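You operate a simulated robot arm through the tools that you are given. There is no shell and no other tool. Be economical: measure what you need, move in short steps, check, and stop when the job is done.

You are at the controls of a simulated two-armed robot. One attempt, no reset.

JOB
Pick up the yellow-lid tub from the top of the steel cart with one hand, pass it to the other hand and put it on the second shelf from the bottom of the drying rack. Set down upright: yellow-lid tub.

Only the result counts: the job must be done as asked and must still hold three seconds after the hand-in. Knocking over, shifting, dropping, spilling or breaking anything else fails it. Lids that push on must go on centred and level and be pressed home; caps that screw on are set level and turned clockwise until they are tight.

ROBOT AND FRAMES
Two 7-joint arms with two-finger parallel grippers on one trunk, on a base that drives. Base frame: it is fixed to the floor where the robot stands at the start and does not move with it; the origin is under the middle of the robot, x ahead of it, y to its left, z up; the surface under the hand at the start is at about z = 840. Units: mm, degrees, N and s.
The left shoulder is at the start at [110, 169, 1386], the right one opposite. With the tool pointing down near the work surface each hand reaches from about 440 to 760 mm from the robot's upright axis, wherever it stands, measured 20 degrees to its own side. Places, roughly: second shelf of the drying rack [2800, -2500, 700]. Payload 1.57 kg a hand.
Tool frame (each hand has its own): the origin (TCP) lies between the finger pads and is the grasp point; the fingertips stand 30 mm ahead of it; z points along the fingers, y is the line along which they close. The gripper opens to 80 mm. The fingers are 17 mm wide and 12 mm thick; the gripper's body (40 by 82 mm) begins 80 mm behind the TCP.
Orientation is that of the tool frame in the base frame, as [roll, pitch, yaw] about the fixed x, y, z axes, in that order (R = Rz(yaw) Ry(pitch) Rx(roll)). With the fingers straight down and closing along the base's y, the tool's x points along the base's -x, its y along +y and its z along -z.

CONTROLS
- The arms move only by the tool play_rows. It takes "left_increments", "right_increments" or both (then of equal length, played together; a hand with none holds still); each is a list of rows, each an object (a shift or turn left out is 0, a gripper value left out holds the last) with "offset": the shift along the tool's x, y, z in cm, a list of three; "delta_rot": the turn, a rotation vector about the tool's x, y, z in degrees, a list of three; "jaw": the finger opening in cm, from 0 to 8. In form: [{"offset": [x, y, z], "delta_rot": [rx, ry, rz], "jaw": jaw}, ...]. A call has 1 to 12 rows; each row shifts and turns the commanded pose from where the row before left it, along the tool's axes as they then stand. Each row takes 0.2 s and may step no farther than 50 mm and 8.6 degrees from the row before; otherwise, or with a gripper value out of range, the whole call is refused. A pose out of reach is approached as far as the arm can. The call stops where the force on the tool passes 40 N (or 10 N more than at its start, if that is more) or the arm is blocked; 0.2 s more then pass. The fingers move at their own pace (about 72 mm/s each) and stop on an object; they squeeze with about 21 N. The grip force told is the motor's: it shows also when the fingers shut on nothing. Time passes only in rows, and 0.2 s behind the last, so rows that do not move let the fingers close. The reply holds the time, the measured pose of the TCP, the force on the tool along the base axes, the opening and the grip force, in the units named above and with some noise, with the torque about the TCP (base axes, N m) and any sound that the robot's microphone picked up, and new pictures: "show" is both (left out), scene, wrist or none (wrist: the cameras of the hands that moved).
- Cameras (640 x 400 px; columns grow to the right, rows downward): "scene" is now at [164.9, -12.6, 1576.9]; the picture's right is [-0.13, -0.99, 0.00], its down [-0.67, 0.09, -0.73] and it looks along [0.73, -0.10, -0.68] (base axes); focal length 271 px, centre (320, 200). "left" rides on the left gripper at [72, 7, -122] in its tool frame; the picture's right is [-0.09, 1.00, 0.00], its down [-0.84, -0.08, -0.54] and it looks along [-0.54, -0.05, 0.84] (tool axes); focal length 238 px, centre (320, 200). "right" rides on the right gripper at [72, -7, -122] in its tool frame; the picture's right is [0.09, 1.00, 0.00], its down [-0.84, 0.08, -0.54] and it looks along [-0.54, 0.05, 0.84] (tool axes); focal length 238 px, centre (320, 200). There is no depth. A picture from a camera that has moved, and an enlarged one, comes with that camera's place and axes in the base frame and with its lens.
- raise_lower(by): slides the trunk up (or, below 0, down) by that many mm; the arms and the scene camera ride with it, the base frame stays. It gives what a move gives, with no picture.
- drive_base(legs): drives the robot by 1 to 6 legs, each [ahead, left, turn to the left] in mm, mm and degrees, along the robot's own axes; the way and the turn of a leg run together, so that a leg with both is an arc; at most 1500 mm and 180 degrees a leg. The arms and the cameras ride along, it lands a little off, and it stops where it bumps. It gives what a move gives, and a new picture of the scene camera.
- turn_head(pan, tilt): turns the head with the scene camera to pan (to the left, within 86 degrees either way) and tilt (down, from -29 to 69), counted from straight ahead of the robot. It gives what a move gives, and a new picture of the scene camera.
- enlarge(camera, box): a new picture of the part [left, top, right, bottom] of that camera's present view, enlarged. It takes no simulated time.
- job_done(): hands the job in; it is judged then, once.

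Work in short steps. Places have to be worked out from the pictures, the camera data and where the tool is seen: move nearer, look again, correct. Check each grasp and each placing, and mend what went wrong. You have 120 turns and 260 pictures in all, those below and enlarged ones among them. Open the grippers and draw the arms clear of the work before you hand the job in, unless the task says otherwise; then end with one line.

The tools are called after "Emit:" as a command line: name --argument value ..., lists and objects as JSON in quotes. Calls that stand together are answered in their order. play_rows: Moves the arms, as the interface text tells. Its arguments: {"type":"object","properties":{"left_increments":{"type":"array","items":{"type":"object","properties":{"offset":{"type":"array","items":{"type":"number"}},"delta_rot":{"type":"array","items":{"type":"number"}},"jaw":{"type":"number"}}}},"right_increments":{"type":"array","items":{"type":"object","properties":{"offset":{"type":"array","items":{"type":"number"}},"delta_rot":{"type":"array","items":{"type":"number"}},"jaw":{"type":"number"}}}},"show":{"type":"string","enum":["both","scene","wrist","none"]}},"required":[]} The other tools are called the same way: raise_lower (by) slides the trunk up or down; drive_base (legs) drives the base; turn_head (pan, tilt) turns the head that bears the scene camera; enlarge (camera, box) takes an enlarged picture of a part of a camera's view; job_done () hands the job in.

At the start:

```text
clock: 0.0
left_tcp_pos: [656.2, 275.3, 1065.4]
left_tcp_rot: [-179.9, 0.0, -180.0]
left_ft_force: [-0.9, 0.5, 0.9]
left_moment: [-0.02, 0.02, -0.04]
left_opening: 79.8
left_grip_force: 0.1
right_tcp_pos: [659.7, -262.4, 1119.7]
right_tcp_rot: [-180.0, 0.0, -179.9]
right_ft_force: [0.0, -0.4, 0.3]
right_moment: [-0.01, 0.01, -0.01]
right_opening: 79.8
right_grip_force: 0.0
trunk travel left (down, up): [-700.0, 190.0]
robot x, y, heading: [0.2, 1.3, 0.3]
head pan, tilt: [-7.7, 42.8]
```

scene: 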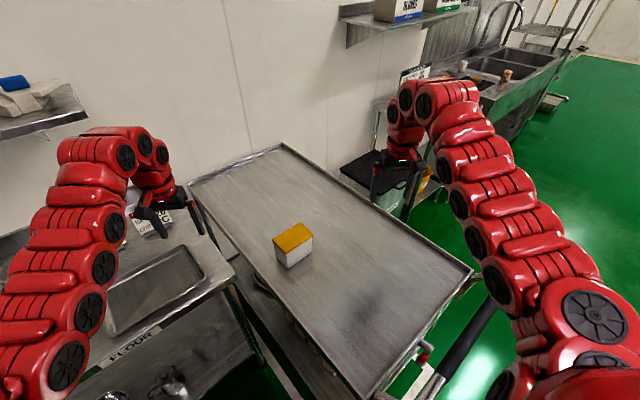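
right: 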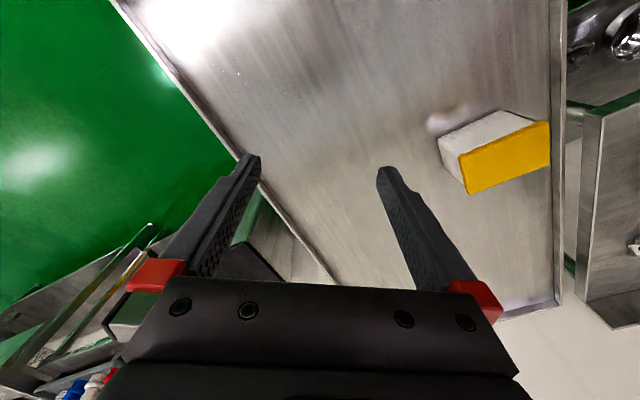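
left: 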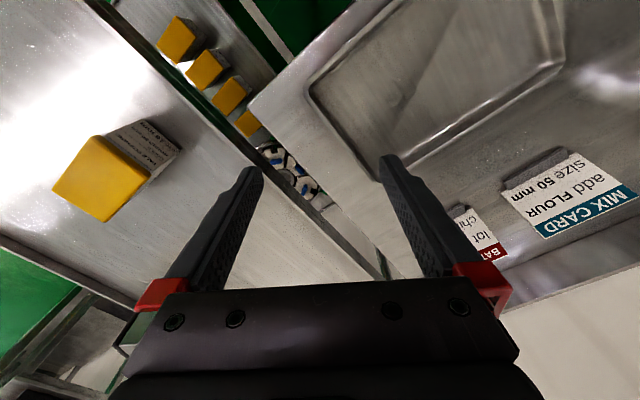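

The tub stands near [690, 0] on the cart. I enlarge it for size and orientation.

Emit:
enlarge --camera "scene" --box '[240, 190, 360, 290]'

Emit:
enlarge --camera "left" --box '[30, 80, 230, 250]'

Emit:
enlarge --camera "right" --box '[400, 80, 600, 230]'

```text
4.00 times, centred on (300, 240) of scene
camera zoom: at [164.9, -12.6, 1576.9], right [-0.13, -0.99, 0.0], down [-0.67, 0.09, -0.73], along [0.73, -0.1, -0.68], focal length 1084 px, centre (400, 40)
```

zoom: 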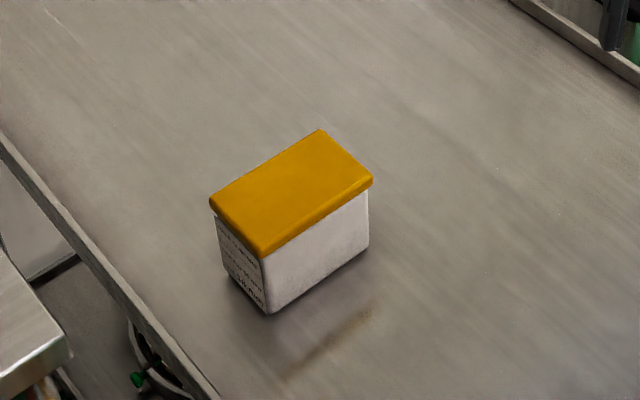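

```text
2.35 times, centred on (130, 165) of left
camera zoom: at [583.9, 280.9, 1187.9], right [0.09, 1.0, 0.0], down [0.84, -0.08, 0.54], along [0.54, -0.05, -0.84], focal length 561 px, centre (767, 282)
```

zoom: 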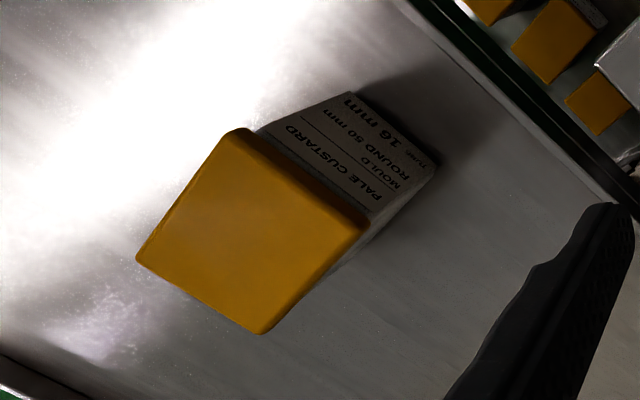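

```text
2.67 times, centred on (500, 155) of right
camera zoom: at [588.8, -270.4, 1241.4], right [-0.09, 1.0, 0.0], down [0.84, 0.08, 0.54], along [0.54, 0.05, -0.84], focal length 636 px, centre (-160, 320)
```

zoom: 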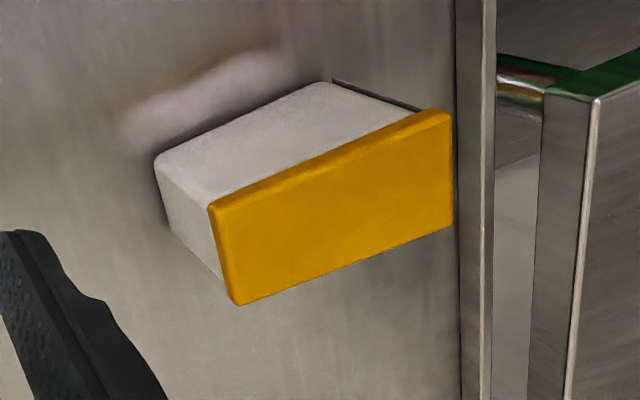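

Tub lid centre ≈ [705, -3, 927], about 105 x 67 mm, long axis at ~124°, bottom at ~845. Before choosing the grips I look toward the rack.

Emit:
turn_head --pan -42 --tilt 14

```text
clock: 1.0
left_tcp_pos: [656.8, 275.0, 1065.5]
left_tcp_rot: [-180.0, -0.1, -179.9]
left_ft_force: [0.9, -0.5, -0.5]
left_moment: [0.02, -0.02, 0.02]
left_opening: 80.2
left_grip_force: 0.1
right_tcp_pos: [661.4, -262.9, 1119.1]
right_tcp_rot: [180.0, 0.1, 180.0]
right_ft_force: [-0.9, -0.3, 0.2]
right_moment: [0.0, -0.05, 0.02]
right_opening: 80.3
right_grip_force: 0.2
trunk travel left (down, up): [-700.0, 190.0]
robot x, y, heading: [-0.9, 1.3, -0.2]
head pan, tilt: [-42.0, 14.0]
camera scene: at [152.1, -63.9, 1622.1], right [-0.67, -0.74, 0.0], down [-0.18, 0.16, -0.97], along [0.72, -0.65, -0.24], focal length 271 px, centre (320, 200)
```

scene: 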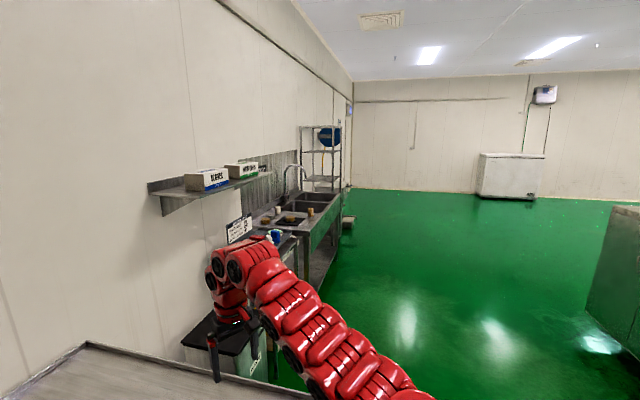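

The rack appears at the far end, past the sink; I enlarge it.

Emit:
enlarge --camera "scene" --box '[240, 100, 400, 260]'

```text
2.50 times, centred on (320, 180) of scene
camera zoom: at [152.1, -63.9, 1622.1], right [-0.67, -0.74, 0.0], down [-0.18, 0.16, -0.97], along [0.72, -0.65, -0.24], focal length 677 px, centre (320, 250)
```

zoom: 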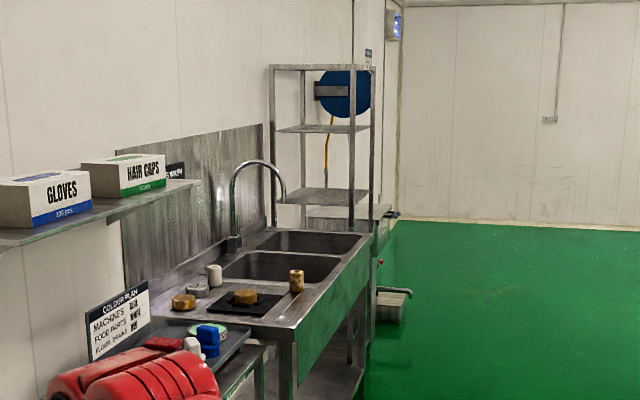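

The room is turned about 35° from the base frame: the cart's long side and the tub's short side lie at ~34°, and the wall runs toward -55°. My plan is for the left hand to grip top-down on the tub's left half and the right hand to receive from its right end. I move the left hand above the grip point [694, 15] and turn it 56°.

Emit:
play_rows --left_increments '[{"offset": [-0.63, -4.33, 0], "jaw": 8}, {"offset": [-0.63, -4.33, 0]}, {"offset": [-0.63, -4.33, 0]}, {"offset": [-0.63, -4.33, 0]}, {"offset": [-0.63, -4.33, 0]}, {"offset": [-0.63, -4.33, 0]}]' --show "none"

Emit:
play_rows --left_increments '[{"delta_rot": [0, 0, 8.07]}, {"delta_rot": [0, 0, 8.07]}, {"delta_rot": [0, 0, 8.07]}, {"delta_rot": [0, 0, 8.07]}, {"delta_rot": [0, 0, 8.07]}, {"delta_rot": [0, 0, 8.07]}, {"delta_rot": [0, 0, 8.07]}]' --show "wrist"

Emit:
turn_head --pan -5 --tilt 50

```text
clock: 2.4
left_tcp_pos: [693.1, 13.2, 1064.8]
left_tcp_rot: [179.9, 0.0, -179.9]
left_ft_force: [0.3, 0.9, -0.6]
left_moment: [0.09, 0.0, -0.03]
left_opening: 79.6
left_grip_force: 0.2
right_tcp_pos: [662.0, -263.6, 1118.5]
right_tcp_rot: [179.9, 0.1, 180.0]
right_ft_force: [0.2, -1.3, -0.1]
right_moment: [0.01, 0.0, -0.01]
right_opening: 80.3
right_grip_force: 0.1
trunk travel left (down, up): [-700.0, 190.0]
robot x, y, heading: [-1.3, 2.4, 0.3]
head pan, tilt: [-42.0, 14.0]
```

```text
clock: 4.0
left_tcp_pos: [694.1, 15.4, 1066.1]
left_tcp_rot: [-179.9, 0.0, 123.3]
left_ft_force: [-0.7, -0.4, 0.9]
left_moment: [0.04, -0.03, 0.01]
left_opening: 80.2
left_grip_force: 0.1
right_tcp_pos: [660.5, -264.3, 1118.8]
right_tcp_rot: [180.0, -0.1, -180.0]
right_ft_force: [-0.5, 0.6, 0.0]
right_moment: [-0.02, -0.02, -0.02]
right_opening: 80.4
right_grip_force: 0.0
trunk travel left (down, up): [-700.0, 190.0]
robot x, y, heading: [1.0, -3.9, 0.2]
head pan, tilt: [-42.0, 14.0]
camera left: at [659.7, 78.3, 1187.8], right [0.88, 0.47, 0.0], down [0.4, -0.74, 0.54], along [0.25, -0.48, -0.84], focal length 238 px, centre (320, 200)
```

left: 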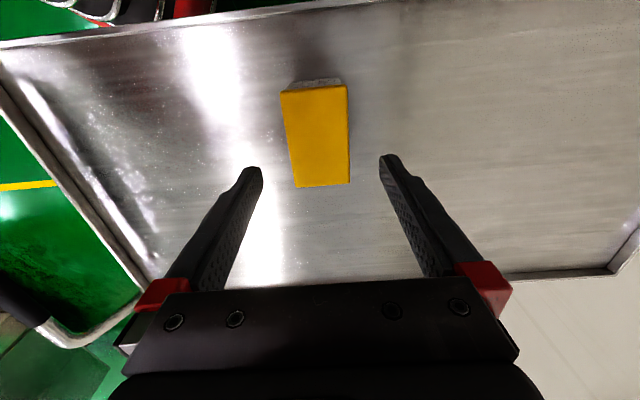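

```text
clock: 5.0
left_tcp_pos: [694.2, 16.4, 1065.9]
left_tcp_rot: [179.9, 0.0, 123.5]
left_ft_force: [0.1, 0.5, 0.6]
left_moment: [-0.03, 0.01, 0.0]
left_opening: 80.1
left_grip_force: 0.1
right_tcp_pos: [661.2, -262.2, 1119.1]
right_tcp_rot: [179.9, 0.0, 180.0]
right_ft_force: [0.7, 0.1, -0.5]
right_moment: [-0.02, -0.01, -0.02]
right_opening: 80.0
right_grip_force: 0.1
trunk travel left (down, up): [-700.0, 190.0]
robot x, y, heading: [-0.3, -0.6, 0.1]
head pan, tilt: [-5.0, 50.0]
camera scene: at [159.4, -8.4, 1566.9], right [-0.09, -1.0, 0.0], down [-0.76, 0.07, -0.64], along [0.64, -0.06, -0.77], focal length 271 px, centre (320, 200)
```

scene: 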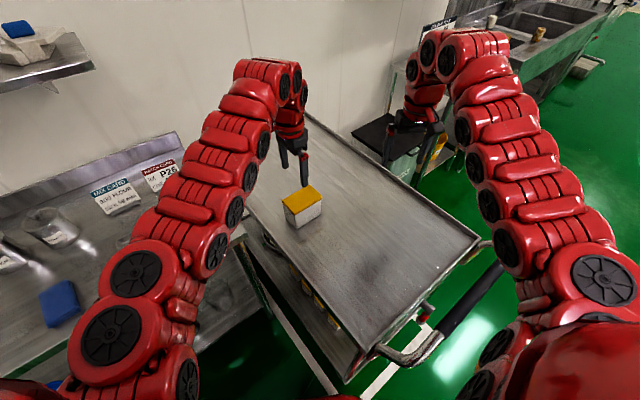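

Both views put the tub centre near [701, -3] with its axis at -56.5°. I lower the left hand until the tips are just above the lid and recheck the centring.

Emit:
play_rows --left_increments '[{"offset": [0, 0, 4]}, {"offset": [0, 0, 3.5]}, {}]' --show "wrist"

Emit:
enlarge --camera "scene" --box '[260, 130, 360, 240]'

```text
clock: 5.8
left_tcp_pos: [694.2, 15.6, 990.7]
left_tcp_rot: [180.0, 0.0, 123.5]
left_ft_force: [0.4, -0.3, 0.5]
left_moment: [0.0, -0.01, -0.03]
left_opening: 80.3
left_grip_force: 0.0
right_tcp_pos: [660.9, -263.2, 1118.9]
right_tcp_rot: [179.9, 0.0, 179.9]
right_ft_force: [-0.5, -0.3, -0.2]
right_moment: [0.0, 0.01, 0.02]
right_opening: 80.1
right_grip_force: 0.0
trunk travel left (down, up): [-700.0, 190.0]
robot x, y, heading: [0.2, -0.0, -0.2]
head pan, tilt: [-5.0, 50.0]
camera left: at [659.5, 78.8, 1113.1], right [0.88, 0.47, 0.0], down [0.4, -0.74, 0.54], along [0.26, -0.48, -0.84], focal length 238 px, centre (320, 200)
```

left: 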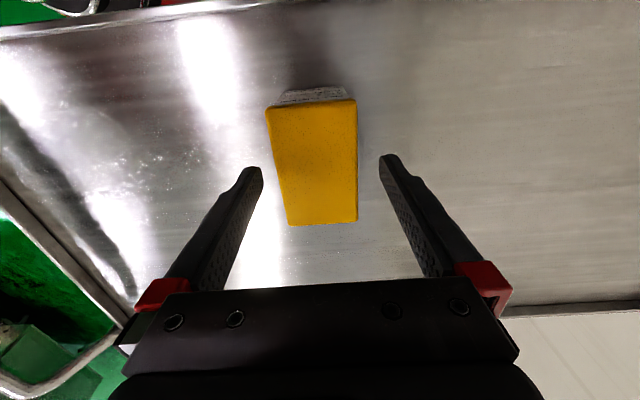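

```text
3.64 times, centred on (310, 185) of scene
camera zoom: at [158.9, -8.2, 1566.9], right [-0.09, -1.0, 0.0], down [-0.76, 0.07, -0.64], along [0.64, -0.06, -0.77], focal length 985 px, centre (356, 254)
```

zoom: 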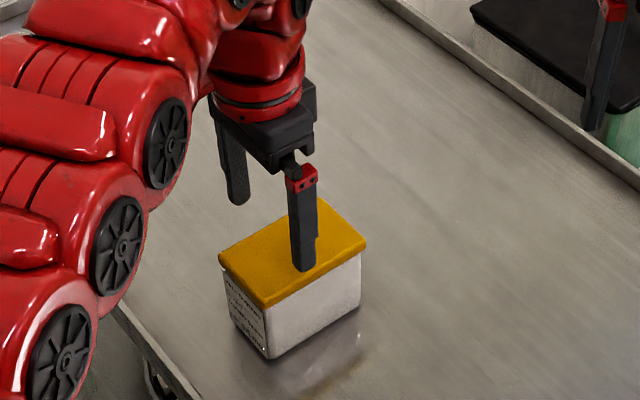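

The tub centre lies about 3-4 mm along the tool's -y and 20 mm along its axis. I shift 3 mm and descend gently to grip height (TCP z ≈ 893).

Emit:
play_rows --left_increments '[{"offset": [0, -0.3, 2]}, {"offset": [0, 0, 2]}, {}]' --show "wrist"

Emit:
enlarge --camera "scene" --box '[260, 130, 360, 240]'

```text
clock: 6.6
left_tcp_pos: [690.9, 14.2, 950.1]
left_tcp_rot: [-180.0, 0.0, 123.5]
left_ft_force: [0.4, -0.5, 0.0]
left_moment: [0.0, -0.02, -0.02]
left_opening: 79.7
left_grip_force: 0.1
right_tcp_pos: [660.3, -264.3, 1118.7]
right_tcp_rot: [-180.0, 0.0, 180.0]
right_ft_force: [0.0, -0.7, -0.5]
right_moment: [-0.02, 0.02, -0.03]
right_opening: 79.8
right_grip_force: 0.0
trunk travel left (down, up): [-700.0, 190.0]
robot x, y, heading: [0.5, -1.3, 0.1]
head pan, tilt: [-5.0, 50.0]
camera left: at [657.2, 77.2, 1073.1], right [0.88, 0.47, 0.0], down [0.4, -0.74, 0.54], along [0.26, -0.48, -0.84], focal length 238 px, centre (320, 200)
```

left: 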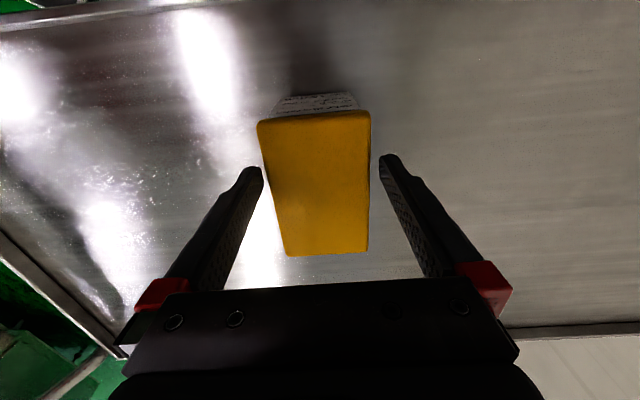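

```text
3.64 times, centred on (310, 185) of scene
camera zoom: at [159.2, -8.3, 1566.9], right [-0.09, -1.0, 0.0], down [-0.76, 0.07, -0.64], along [0.64, -0.06, -0.77], focal length 985 px, centre (356, 254)
```

zoom: 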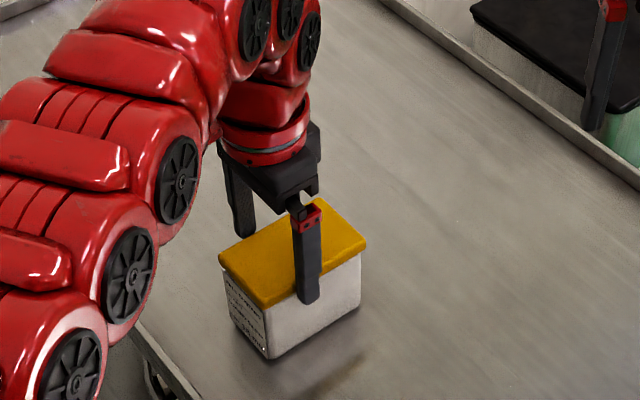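

At lid level the tub sits about 3 mm nearer the -y finger. I shift 3 mm and descend.

Emit:
play_rows --left_increments '[{"offset": [0, -0.33, 0]}, {"offset": [0, 0, 2]}, {"offset": [0, 0, 2]}, {"offset": [0, 0, 1.6]}, {}]' --show "both"

```text
clock: 7.8
left_tcp_pos: [689.2, 12.5, 893.8]
left_tcp_rot: [179.9, 0.0, 123.5]
left_ft_force: [0.5, 0.2, -0.3]
left_moment: [0.01, 0.03, 0.01]
left_opening: 80.0
left_grip_force: 0.1
right_tcp_pos: [662.0, -262.3, 1119.1]
right_tcp_rot: [-179.9, 0.0, -180.0]
right_ft_force: [0.5, 0.0, -0.1]
right_moment: [0.01, 0.01, 0.0]
right_opening: 79.7
right_grip_force: 0.1
trunk travel left (down, up): [-700.0, 190.0]
robot x, y, heading: [0.0, 2.3, 0.2]
head pan, tilt: [-5.0, 50.0]
camera scene: at [159.3, -8.2, 1566.9], right [-0.09, -1.0, 0.0], down [-0.76, 0.07, -0.64], along [0.64, -0.06, -0.77], focal length 271 px, centre (320, 200)
camera left: at [653.9, 74.7, 1016.7], right [0.88, 0.47, 0.0], down [0.4, -0.74, 0.54], along [0.26, -0.48, -0.84], focal length 238 px, centre (320, 200)
```

scene: 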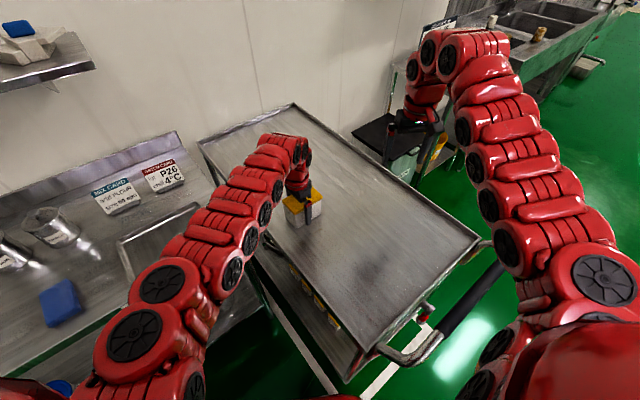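
left: 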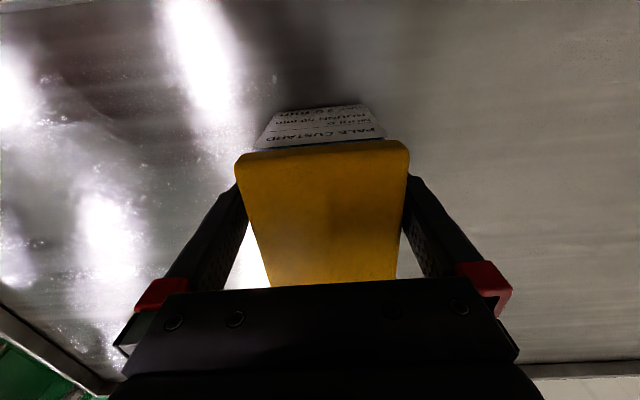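

The fingers straddle the tub with no contact. I close them.

Emit:
play_rows --left_increments '[{"jaw": 6}, {"jaw": 5}, {"jaw": 5}, {"jaw": 5}]' --show "wrist"

```text
clock: 8.8
left_tcp_pos: [688.9, 11.9, 894.6]
left_tcp_rot: [-179.9, 0.0, 123.6]
left_ft_force: [0.2, 2.2, 0.0]
left_moment: [-0.02, 0.05, 0.01]
left_opening: 68.0
left_grip_force: 20.5
right_tcp_pos: [660.4, -262.1, 1119.8]
right_tcp_rot: [-179.9, 0.0, -179.9]
right_ft_force: [-0.2, 0.9, 0.7]
right_moment: [-0.02, -0.01, -0.01]
right_opening: 80.1
right_grip_force: 0.1
trunk travel left (down, up): [-700.0, 190.0]
robot x, y, heading: [0.3, -2.8, -0.1]
head pan, tilt: [-5.0, 50.0]
camera left: at [654.1, 74.8, 1016.8], right [0.88, 0.47, 0.0], down [0.4, -0.74, 0.54], along [0.26, -0.48, -0.84], focal length 238 px, centre (320, 200)
```

left: 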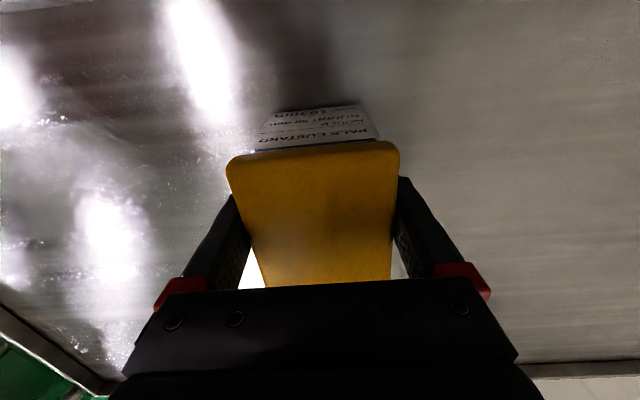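

Gripped at 68 mm with 20 N. I lift 20 mm and check that the body comes with the lid.

Emit:
play_rows --left_increments '[{"offset": [0, 0, -0.5]}, {"offset": [0, 0, -1.5]}, {}]' --show "wrist"

Emit:
enlarge --camera "scene" --box '[260, 130, 360, 240]'

```text
clock: 9.6
left_tcp_pos: [688.7, 11.7, 914.7]
left_tcp_rot: [-179.9, 0.0, 123.5]
left_ft_force: [0.6, 0.6, -4.0]
left_moment: [0.03, 0.04, -0.01]
left_opening: 68.2
left_grip_force: 20.7
right_tcp_pos: [662.0, -263.5, 1118.5]
right_tcp_rot: [-180.0, -0.1, 179.9]
right_ft_force: [-1.0, 0.6, 0.5]
right_moment: [-0.02, 0.03, -0.01]
right_opening: 80.2
right_grip_force: 0.0
trunk travel left (down, up): [-700.0, 190.0]
robot x, y, heading: [1.2, -0.5, -0.1]
head pan, tilt: [-5.0, 50.0]
camera left: at [654.9, 74.6, 1036.7], right [0.88, 0.47, 0.0], down [0.4, -0.74, 0.54], along [0.26, -0.48, -0.84], focal length 238 px, centre (320, 200)
```

left: 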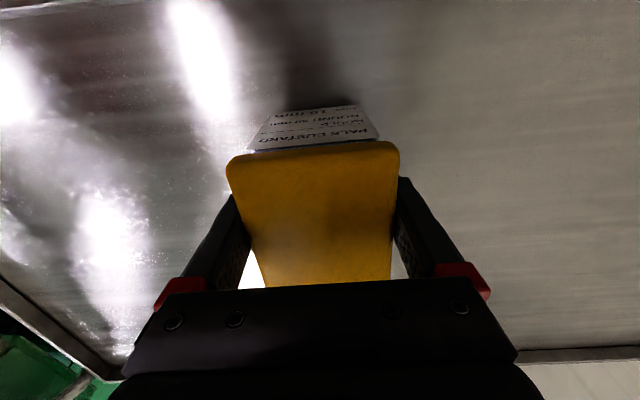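

```text
3.64 times, centred on (310, 185) of scene
camera zoom: at [160.4, -8.5, 1566.7], right [-0.09, -1.0, 0.0], down [-0.76, 0.07, -0.64], along [0.64, -0.06, -0.77], focal length 985 px, centre (356, 254)
```

zoom: 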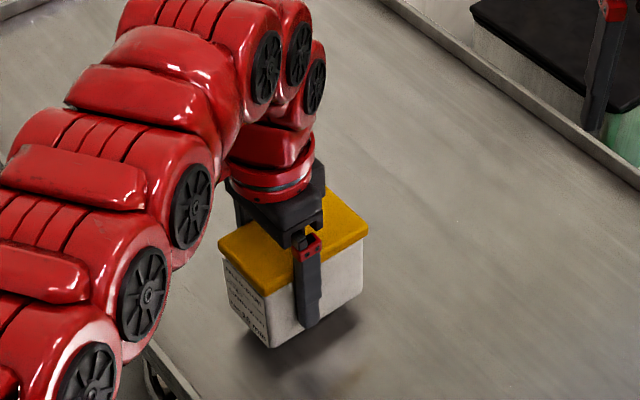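

The tub lifts whole and level (about 4 N, so ~0.4 kg). I raise it and draw it in toward [566, 17, 1158] for the handover.

Emit:
play_rows --left_increments '[{"offset": [0, 0, -3.5]}, {"offset": [0, 0, -3.5]}, {"offset": [0, 0, -3.5]}, {"offset": [0, 0, -3.5]}, {"offset": [0, 0, -3.5]}, {"offset": [0, 0, -3.5]}, {"offset": [0, 0, -3.3]}, {"offset": [1.8, -2.5, 0]}, {"offset": [1.8, -2.5, 0]}, {"offset": [1.8, -2.5, 0]}, {"offset": [1.8, -2.5, 0]}]' --show "none"

Emit:
play_rows --left_increments '[{"delta_rot": [0, 0, 6]}, {"delta_rot": [0, 0, 6]}, {"delta_rot": [0, 0, 6]}, {"delta_rot": [0, 0, 6]}, {"delta_rot": [0, 0, 6]}, {"delta_rot": [0, 0, 6]}, {"delta_rot": [0, 0, 6]}, {"delta_rot": [0, 0, 6]}, {"delta_rot": [0, 0, 5.5]}]' --show "both"

```text
clock: 12.0
left_tcp_pos: [595.4, 9.6, 1120.2]
left_tcp_rot: [-180.0, 0.0, 123.6]
left_ft_force: [-0.2, -0.4, -2.9]
left_moment: [0.05, 0.06, -0.02]
left_opening: 67.9
left_grip_force: 21.0
left hand out of reach, approached as far as the arm can: row 8, 9, 10, 11
right_tcp_pos: [660.7, -263.0, 1119.7]
right_tcp_rot: [-180.0, -0.1, 180.0]
right_ft_force: [0.4, -0.1, -0.1]
right_moment: [0.0, -0.01, -0.01]
right_opening: 80.0
right_grip_force: 0.0
trunk travel left (down, up): [-700.0, 190.0]
robot x, y, heading: [0.4, -0.1, 0.0]
head pan, tilt: [-5.0, 50.0]
```

```text
clock: 14.0
left_tcp_pos: [597.7, 8.8, 1119.4]
left_tcp_rot: [-180.0, 0.0, 69.9]
left_ft_force: [-0.4, 0.1, -3.1]
left_moment: [0.07, -0.05, 0.01]
left_opening: 67.9
left_grip_force: 21.1
right_tcp_pos: [661.6, -262.9, 1117.8]
right_tcp_rot: [-179.9, 0.1, -179.9]
right_ft_force: [-0.1, 0.2, 0.0]
right_moment: [-0.02, 0.01, 0.05]
right_opening: 80.0
right_grip_force: 0.1
trunk travel left (down, up): [-700.0, 190.0]
robot x, y, heading: [3.0, -3.2, -0.1]
head pan, tilt: [-5.0, 50.0]
camera scene: at [159.8, -8.3, 1566.8], right [-0.09, -1.0, 0.0], down [-0.76, 0.07, -0.64], along [0.64, -0.06, -0.77], focal length 271 px, centre (320, 200)
camera left: at [628.2, 73.8, 1242.4], right [0.9, -0.43, 0.0], down [-0.36, -0.76, 0.54], along [-0.23, -0.49, -0.84], focal length 238 px, centre (320, 200)
```

scene: 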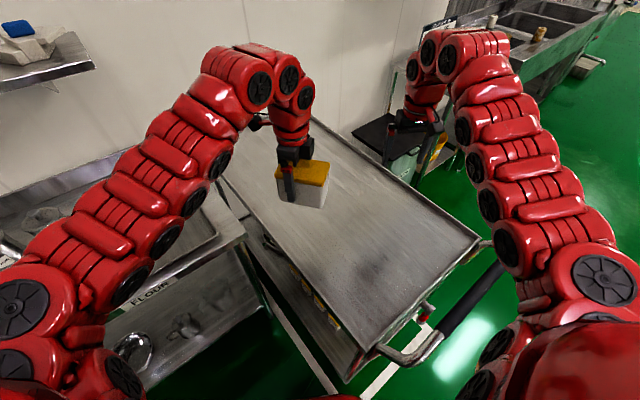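
left: 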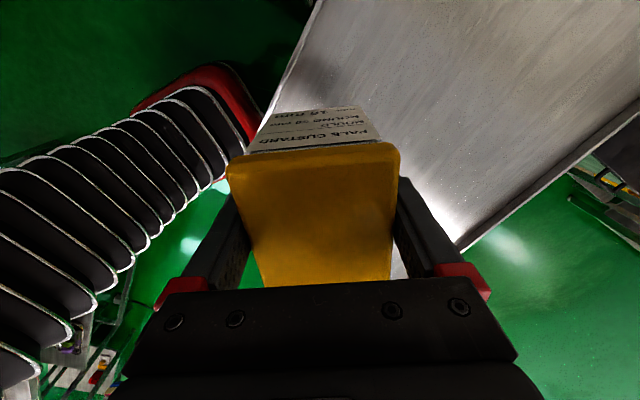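

The left hand holds the tub at about [591, -8] with its long axis at 70°. I now turn the right hand in place to point left-forward at 70°, 35° downward, with its fingers closing horizontally.

Emit:
play_rows --right_increments '[{"delta_rot": [0, 0, -7.78]}, {"delta_rot": [0, 0, -7.78]}, {"delta_rot": [0, 0, -7.78]}, {"delta_rot": [0, 0, -7.78]}, {"delta_rot": [0, 0, -7.78]}, {"delta_rot": [0, 0, -7.78]}, {"delta_rot": [0, 0, -7.78]}, {"delta_rot": [0, 0, -7.78]}, {"delta_rot": [0, 0, -7.78]}]' --show "none"

Emit:
play_rows --right_increments '[{"delta_rot": [0, -7.86, 0]}, {"delta_rot": [0, -7.86, 0]}, {"delta_rot": [0, -7.86, 0]}, {"delta_rot": [0, -7.86, 0]}, {"delta_rot": [0, -7.86, 0]}, {"delta_rot": [0, -7.86, 0]}, {"delta_rot": [0, -7.86, 0]}, {}]' --show "both"

```text
clock: 16.0
left_tcp_pos: [597.2, 10.0, 1120.1]
left_tcp_rot: [180.0, -0.1, 70.0]
left_ft_force: [0.5, -0.3, -4.0]
left_moment: [0.07, -0.03, 0.03]
left_opening: 67.8
left_grip_force: 20.8
right_tcp_pos: [662.4, -263.9, 1118.4]
right_tcp_rot: [180.0, -0.1, -110.0]
right_ft_force: [-0.4, -0.3, -0.4]
right_moment: [0.0, -0.01, -0.02]
right_opening: 79.9
right_grip_force: 0.1
trunk travel left (down, up): [-700.0, 190.0]
robot x, y, heading: [-3.8, -2.5, 0.2]
head pan, tilt: [-5.0, 50.0]
```

```text
clock: 17.8
left_tcp_pos: [596.4, 10.4, 1120.5]
left_tcp_rot: [179.9, 0.0, 70.0]
left_ft_force: [-0.7, 0.5, -4.0]
left_moment: [0.08, -0.05, 0.0]
left_opening: 67.9
left_grip_force: 21.3
right_tcp_pos: [661.6, -262.8, 1119.2]
right_tcp_rot: [180.0, 55.1, -109.9]
right_ft_force: [-0.1, 0.2, -0.3]
right_moment: [0.01, 0.0, -0.01]
right_opening: 80.0
right_grip_force: 0.1
trunk travel left (down, up): [-700.0, 190.0]
robot x, y, heading: [-1.6, 0.5, -0.1]
head pan, tilt: [-5.0, 50.0]
camera scene: at [159.7, -7.8, 1566.8], right [-0.09, -1.0, 0.0], down [-0.76, 0.07, -0.64], along [0.64, -0.06, -0.77], focal length 271 px, centre (320, 200)
camera right: at [619.2, -398.4, 1130.3], right [-0.95, 0.29, -0.08], down [-0.06, 0.06, 1.0], along [0.29, 0.95, -0.04], focal length 238 px, centre (320, 200)
```

scene: 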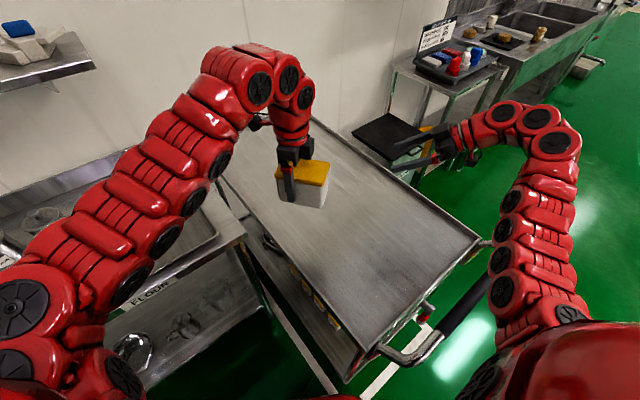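
right: 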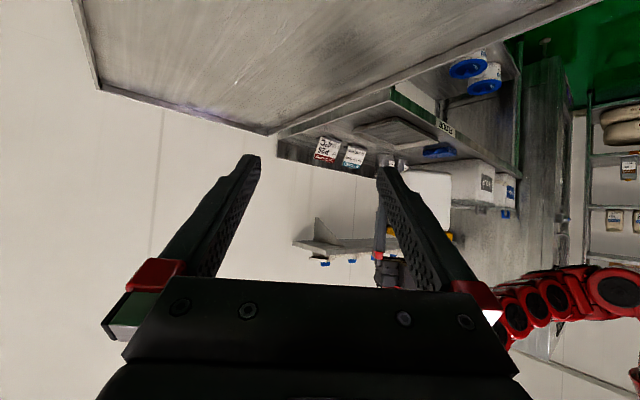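

The right hand points properly. I move it to a pre-approach point 130 mm short of the tub's right end, along its finger direction.

Emit:
play_rows --right_increments '[{"offset": [-1.97, 3.09, 0.58]}, {"offset": [-1.97, 3.09, 0.58]}, {"offset": [-1.97, 3.09, 0.58]}, {"offset": [-1.97, 3.09, 0.58]}, {"offset": [-1.97, 3.09, 0.58]}, {}]' --show "both"

```text
clock: 19.2
left_tcp_pos: [597.3, 9.4, 1119.8]
left_tcp_rot: [-179.9, 0.0, 70.0]
left_ft_force: [-0.2, -0.3, -3.3]
left_moment: [0.09, 0.0, -0.04]
left_opening: 67.9
left_grip_force: 20.8
right_tcp_pos: [620.6, -164.7, 1207.3]
right_tcp_rot: [179.8, 55.0, -110.2]
right_ft_force: [1.0, 0.3, 0.0]
right_moment: [0.04, 0.01, 0.02]
right_opening: 80.1
right_grip_force: 0.0
right hand out of reach, approached as far as the arm can: row 2, 3, 4, 5
trunk travel left (down, up): [-700.0, 190.0]
robot x, y, heading: [-0.3, 2.6, 0.1]
head pan, tilt: [-5.0, 50.0]
camera scene: at [160.0, -9.1, 1566.8], right [-0.09, -1.0, 0.0], down [-0.76, 0.07, -0.64], along [0.64, -0.06, -0.77], focal length 271 px, centre (320, 200)
camera right: at [578.7, -300.2, 1218.8], right [-0.95, 0.29, -0.07], down [-0.06, 0.06, 1.0], along [0.29, 0.96, -0.04], focal length 238 px, centre (320, 200)
```

scene: 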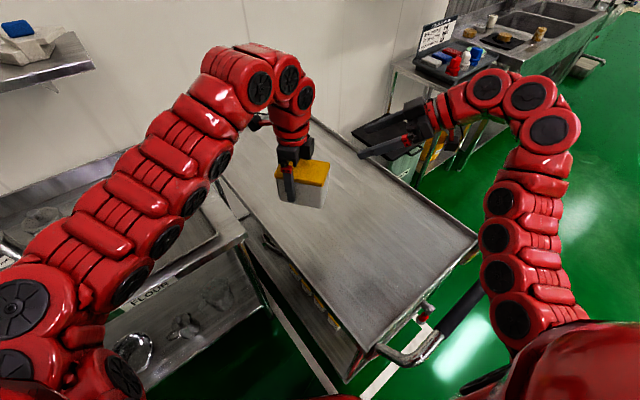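
right: 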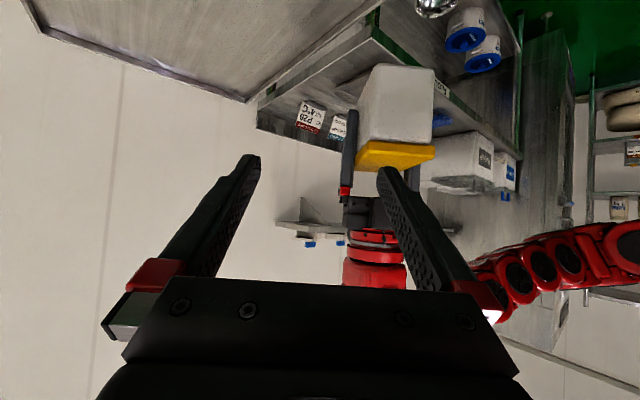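

The right arm can't fold in that close, so I move the tub outward with the left hand, about +80 in x and -40 in y.

Emit:
play_rows --left_increments '[{"offset": [-0.25, 2.22, 0]}, {"offset": [-0.25, 2.22, 0]}, {"offset": [-0.25, 2.22, 0]}, {"offset": [-0.25, 2.22, 0]}, {}]' --show "both"

```text
clock: 20.4
left_tcp_pos: [676.5, -28.6, 1120.6]
left_tcp_rot: [-180.0, 0.0, 70.1]
left_ft_force: [-0.1, 0.5, -3.1]
left_moment: [0.07, -0.02, 0.03]
left_opening: 68.0
left_grip_force: 21.3
right_tcp_pos: [620.2, -163.0, 1207.8]
right_tcp_rot: [179.8, 55.0, -110.0]
right_ft_force: [1.3, -0.3, -0.1]
right_moment: [0.01, 0.02, 0.03]
right_opening: 80.2
right_grip_force: 0.0
trunk travel left (down, up): [-700.0, 190.0]
robot x, y, heading: [4.3, 0.2, -0.1]
head pan, tilt: [-5.0, 50.0]
camera scene: at [159.4, -6.8, 1566.9], right [-0.09, -1.0, 0.0], down [-0.76, 0.07, -0.64], along [0.64, -0.06, -0.77], focal length 271 px, centre (320, 200)
camera left: at [707.9, 35.9, 1242.6], right [0.9, -0.43, 0.0], down [-0.36, -0.76, 0.54], along [-0.23, -0.49, -0.84], focal length 238 px, centre (320, 200)
```

scene: 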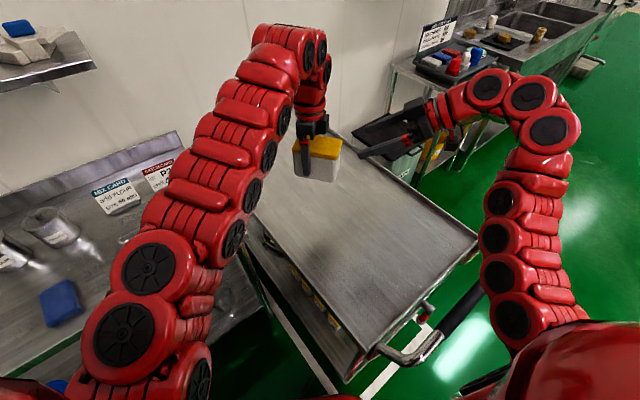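
left: 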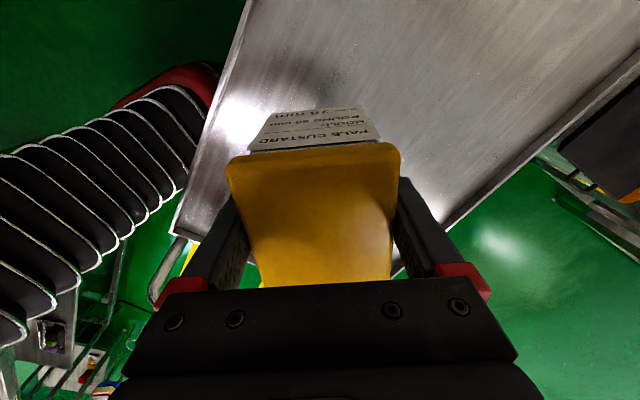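

Reached. I place the right hand 100 mm short of the grasp point [660, -74, 1108] and look.

Emit:
play_rows --right_increments '[{"offset": [1.28, -0.32, 1.88]}, {"offset": [1.28, -0.32, 1.88]}, {}]' --show "both"

Emit:
enlarge --camera "scene" --box '[260, 80, 460, 220]'

```text
clock: 21.2
left_tcp_pos: [676.3, -31.0, 1120.2]
left_tcp_rot: [-179.9, 0.0, 70.1]
left_ft_force: [-0.5, -0.1, -4.1]
left_moment: [0.09, -0.01, 0.02]
left_opening: 67.9
left_grip_force: 21.0
right_tcp_pos: [637.3, -154.0, 1166.6]
right_tcp_rot: [179.9, 55.0, -110.1]
right_ft_force: [0.3, 0.1, -0.2]
right_moment: [0.01, -0.01, 0.02]
right_opening: 79.8
right_grip_force: 0.1
right hand out of reach, approached as far as the arm can: row 1
trunk travel left (down, up): [-700.0, 190.0]
robot x, y, heading: [-2.4, -0.3, -0.0]
head pan, tilt: [-5.0, 50.0]
camera scene: at [159.6, -9.0, 1566.8], right [-0.09, -1.0, 0.0], down [-0.76, 0.07, -0.64], along [0.64, -0.06, -0.77], focal length 271 px, centre (320, 200)
camera right: at [595.1, -289.9, 1177.6], right [-0.95, 0.29, -0.07], down [-0.06, 0.06, 1.0], along [0.29, 0.96, -0.04], focal length 238 px, centre (320, 200)
```

scene: 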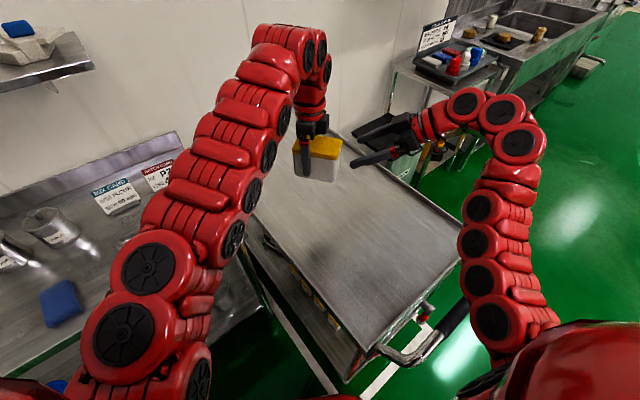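
right: 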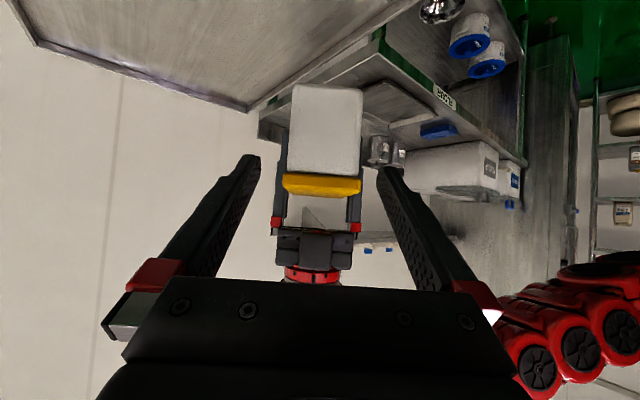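

```text
2.86 times, centred on (360, 150) of scene
camera zoom: at [159.6, -9.0, 1566.8], right [-0.09, -1.0, 0.0], down [-0.76, 0.07, -0.64], along [0.64, -0.06, -0.77], focal length 774 px, centre (206, 343)
```

zoom: 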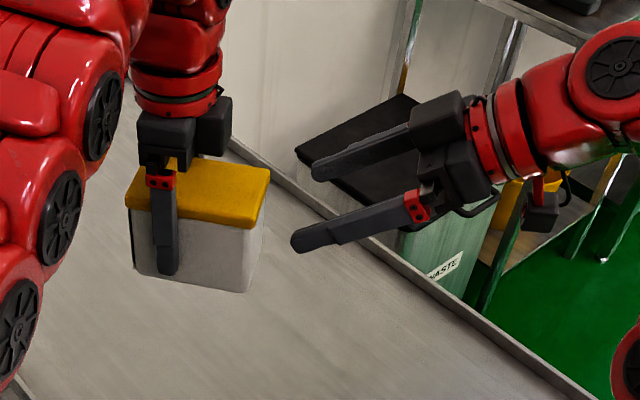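

The tub's end face sits about 6 mm toward the right tool's +y. I correct that and advance halfway.

Emit:
play_rows --right_increments '[{"offset": [0.1, 0.62, 0]}, {"offset": [0, 0, 2.5]}, {"offset": [0, 0, 2.5]}, {}]' --show "both"

Emit:
enlarge --camera "scene" --box '[280, 100, 440, 200]'

```text
clock: 22.2
left_tcp_pos: [676.6, -30.6, 1120.0]
left_tcp_rot: [179.9, 0.1, 70.0]
left_ft_force: [0.1, 0.0, -4.8]
left_moment: [0.07, -0.01, -0.02]
left_opening: 67.9
left_grip_force: 21.4
right_tcp_pos: [651.5, -115.8, 1136.9]
right_tcp_rot: [180.0, 55.1, -110.0]
right_ft_force: [1.2, -0.1, -0.1]
right_moment: [0.01, -0.03, -0.02]
right_opening: 80.0
right_grip_force: 0.0
right hand out of reach, approached as far as the arm can: row 1
trunk travel left (down, up): [-700.0, 190.0]
robot x, y, heading: [-1.9, 0.5, 0.2]
head pan, tilt: [-5.0, 50.0]
camera scene: at [159.5, -9.0, 1566.8], right [-0.09, -1.0, 0.0], down [-0.76, 0.07, -0.64], along [0.64, -0.06, -0.77], focal length 271 px, centre (320, 200)
camera right: at [610.0, -251.5, 1148.9], right [-0.95, 0.29, -0.07], down [-0.06, 0.06, 1.0], along [0.29, 0.96, -0.04], focal length 238 px, centre (320, 200)
```

scene: 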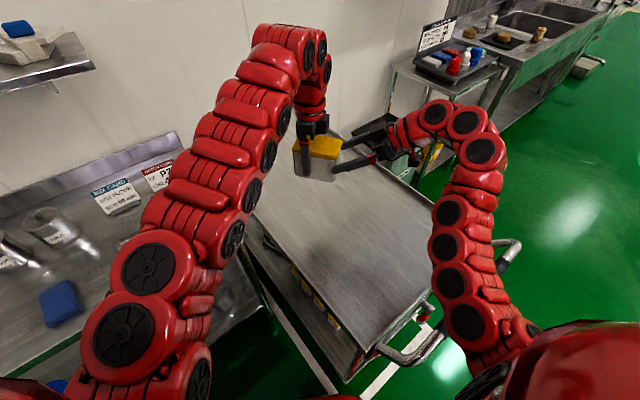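
right: 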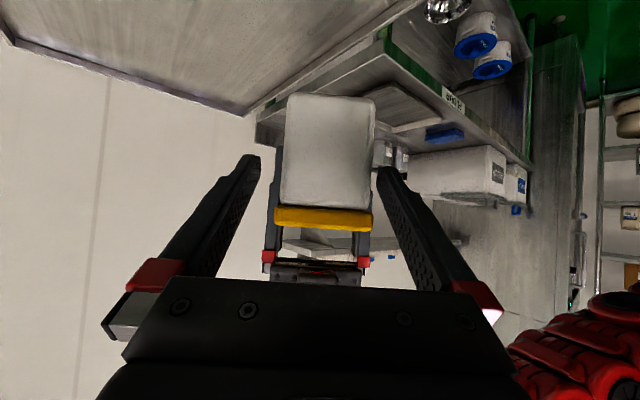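

```text
4.00 times, centred on (360, 150) of scene
camera zoom: at [159.5, -9.0, 1566.8], right [-0.09, -1.0, 0.0], down [-0.76, 0.07, -0.64], along [0.64, -0.06, -0.77], focal length 1084 px, centre (160, 400)
```

zoom: 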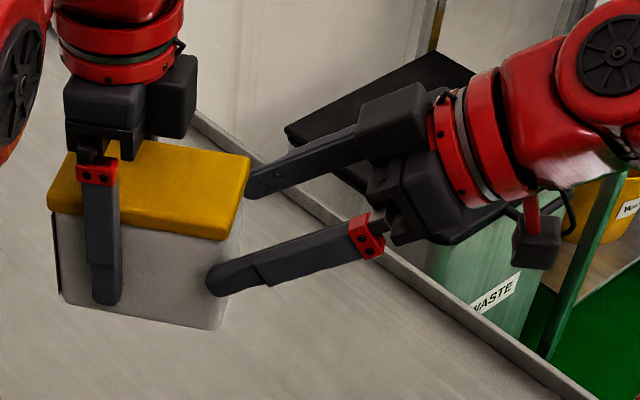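

A 5-6 mm lateral offset remains because that row was cut short by reach. I retry the shift here and check before advancing.

Emit:
play_rows --right_increments '[{"offset": [0, 0.3, 0]}, {"offset": [0, 0.27, 0]}, {}]' --show "wrist"

```text
clock: 23.0
left_tcp_pos: [678.4, -29.6, 1120.2]
left_tcp_rot: [-179.9, 0.0, 70.1]
left_ft_force: [1.5, 0.2, -5.1]
left_moment: [0.07, 0.0, 0.0]
left_opening: 67.8
left_grip_force: 20.8
right_tcp_pos: [651.8, -114.7, 1137.8]
right_tcp_rot: [179.9, 55.0, -110.0]
right_ft_force: [-0.7, -0.3, 0.0]
right_moment: [0.0, -0.02, 0.04]
right_opening: 79.9
right_grip_force: 0.0
right hand out of reach, approached as far as the arm can: row 1
trunk travel left (down, up): [-700.0, 190.0]
robot x, y, heading: [1.3, 2.4, 0.2]
head pan, tilt: [-5.0, 50.0]
camera right: at [610.4, -250.5, 1149.1], right [-0.95, 0.29, -0.07], down [-0.06, 0.06, 1.0], along [0.29, 0.96, -0.04], focal length 238 px, centre (320, 200)
```

right: 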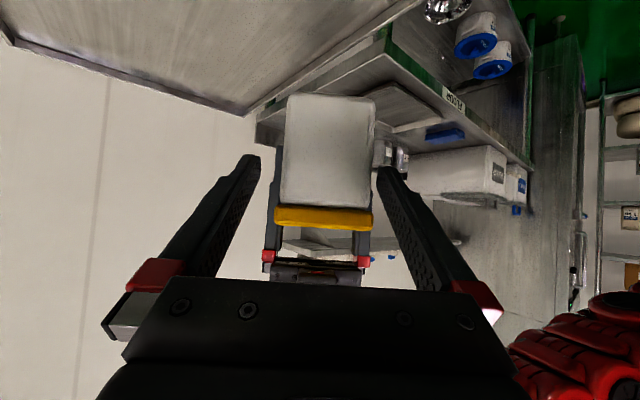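

The right arm is at its fold limit, so I shift the tub with the left hand 6 mm along its +y instead.

Emit:
play_rows --left_increments '[{"offset": [0, 0.6, 0]}, {}]' --show "none"

Emit:
enlarge --camera "right" --box '[220, 80, 420, 260]'

```text
clock: 23.6
left_tcp_pos: [683.3, -32.2, 1119.5]
left_tcp_rot: [-180.0, 0.0, 70.0]
left_ft_force: [0.7, 0.5, -3.6]
left_moment: [0.01, 0.0, -0.04]
left_opening: 68.0
left_grip_force: 21.1
right_tcp_pos: [653.1, -115.0, 1137.9]
right_tcp_rot: [180.0, 55.0, -110.0]
right_ft_force: [-0.1, -0.6, -0.5]
right_moment: [-0.01, 0.03, -0.01]
right_opening: 80.0
right_grip_force: 0.0
trunk travel left (down, up): [-700.0, 190.0]
robot x, y, heading: [-1.9, 3.4, -0.1]
head pan, tilt: [-5.0, 50.0]
```

```text
2.22 times, centred on (320, 170) of right
camera zoom: at [610.4, -249.8, 1149.3], right [-0.95, 0.29, -0.07], down [-0.06, 0.06, 1.0], along [0.29, 0.96, -0.04], focal length 530 px, centre (320, 267)
```

zoom: 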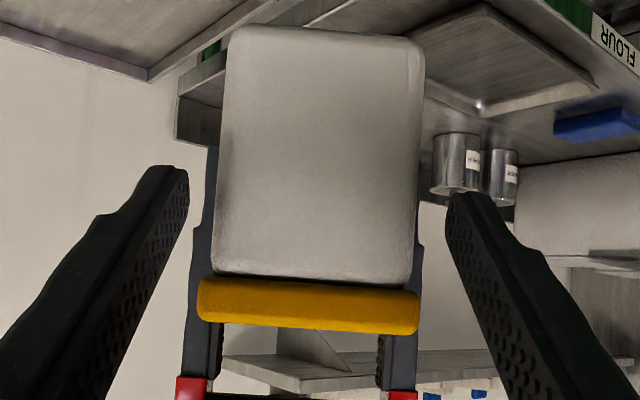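

Now centred. I advance 49 mm along the fingers to the grasp point.

Emit:
play_rows --right_increments '[{"offset": [0.1, 0, 1.7]}, {"offset": [0, 0, 1.6]}, {"offset": [0, 0, 1.6]}, {}]' --show "wrist"

Emit:
enlarge --camera "scene" --box '[280, 100, 440, 200]'

```text
clock: 24.6
left_tcp_pos: [683.7, -32.6, 1120.1]
left_tcp_rot: [-179.9, 0.0, 70.0]
left_ft_force: [0.1, -0.1, -4.0]
left_moment: [0.08, -0.03, -0.02]
left_opening: 67.7
left_grip_force: 21.3
right_tcp_pos: [662.7, -77.3, 1108.0]
right_tcp_rot: [-179.9, 55.0, -110.0]
right_ft_force: [0.6, 0.2, 0.2]
right_moment: [0.01, 0.0, -0.01]
right_opening: 80.0
right_grip_force: 0.1
trunk travel left (down, up): [-700.0, 190.0]
robot x, y, heading: [1.5, 0.1, 0.1]
head pan, tilt: [-5.0, 50.0]
camera right: at [621.3, -212.9, 1120.3], right [-0.95, 0.29, -0.08], down [-0.06, 0.06, 1.0], along [0.29, 0.95, -0.04], focal length 238 px, centre (320, 200)
```

right: 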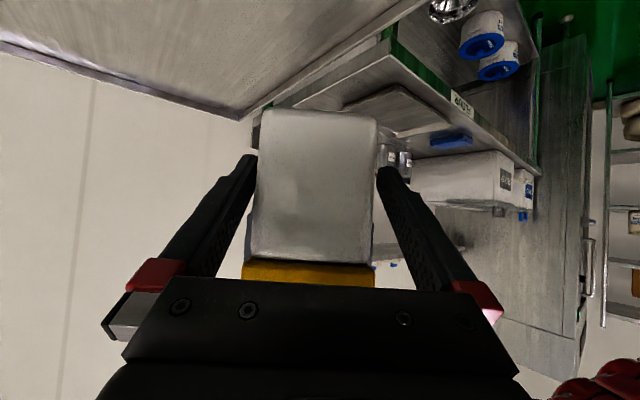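

```text
4.00 times, centred on (360, 150) of scene
camera zoom: at [159.7, -8.5, 1566.8], right [-0.09, -1.0, 0.0], down [-0.76, 0.07, -0.64], along [0.64, -0.06, -0.77], focal length 1084 px, centre (160, 400)
```

zoom: 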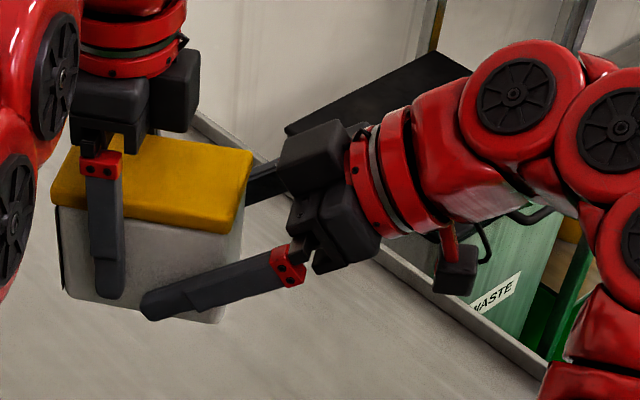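

Fingers straddle the body below the lid, clear of the left fingers. I close the right hand.

Emit:
play_rows --right_increments '[{"jaw": 7}, {"jaw": 6}, {"jaw": 5}, {"jaw": 5}, {"jaw": 5}]' --show "wrist"

Emit:
enlarge --camera "scene" --box '[280, 100, 440, 200]'

```text
clock: 25.8
left_tcp_pos: [682.7, -31.6, 1119.9]
left_tcp_rot: [-179.8, 0.0, 70.0]
left_ft_force: [-20.1, 7.0, 4.7]
left_moment: [-0.47, -0.16, -0.51]
left_opening: 68.1
left_grip_force: 20.8
right_tcp_pos: [664.0, -79.0, 1109.0]
right_tcp_rot: [179.8, 54.9, -110.3]
right_ft_force: [21.7, -7.7, -4.8]
right_moment: [0.22, 0.53, -0.63]
right_opening: 64.1
right_grip_force: 20.8
trunk travel left (down, up): [-700.0, 190.0]
robot x, y, heading: [1.0, 1.3, 0.2]
head pan, tilt: [-5.0, 50.0]
camera right: at [621.4, -213.9, 1119.8], right [-0.95, 0.29, -0.07], down [-0.06, 0.06, 1.0], along [0.3, 0.95, -0.04], focal length 238 px, centre (320, 200)
```

right: 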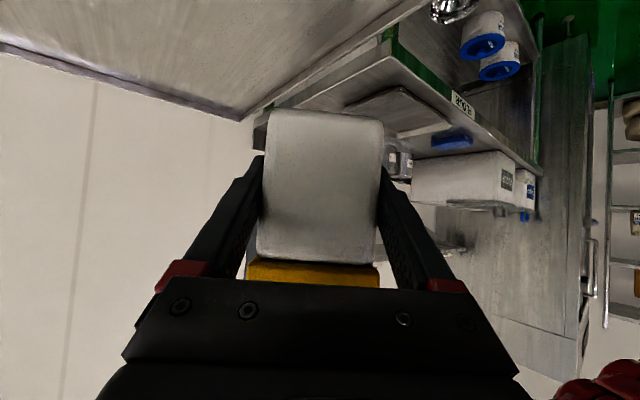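

```text
4.00 times, centred on (360, 150) of scene
camera zoom: at [159.9, -8.3, 1566.8], right [-0.09, -1.0, 0.0], down [-0.76, 0.07, -0.64], along [0.64, -0.06, -0.77], focal length 1084 px, centre (160, 400)
```

zoom: 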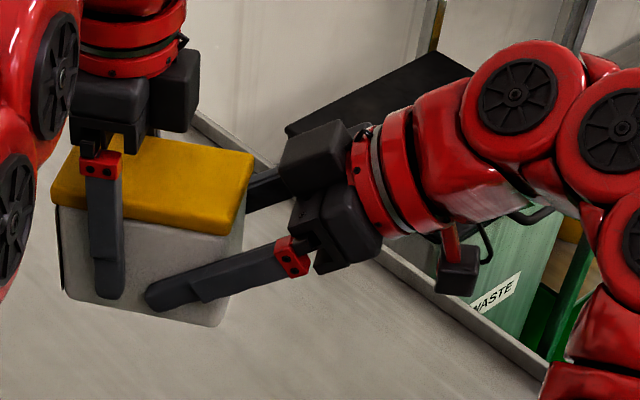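

Both hands grip (right 64 mm), but 21 N of side force shows a ~3 mm misalignment. I ease the left hand 3 mm along its -y to relieve it.

Emit:
play_rows --left_increments '[{"offset": [0, -0.15, 0]}, {"offset": [0, -0.15, 0]}, {}]' --show "none"

```text
clock: 26.6
left_tcp_pos: [680.4, -30.3, 1120.3]
left_tcp_rot: [179.9, 0.0, 70.1]
left_ft_force: [-2.0, 8.0, 5.2]
left_moment: [-0.07, -0.22, -0.15]
left_opening: 68.1
left_grip_force: 20.8
right_tcp_pos: [662.7, -77.7, 1107.6]
right_tcp_rot: [179.9, 54.9, -109.9]
right_ft_force: [3.0, -8.5, -4.0]
right_moment: [-0.19, 0.37, -0.08]
right_opening: 63.9
right_grip_force: 21.3
trunk travel left (down, up): [-700.0, 190.0]
robot x, y, heading: [0.9, 1.5, -0.0]
head pan, tilt: [-5.0, 50.0]
```

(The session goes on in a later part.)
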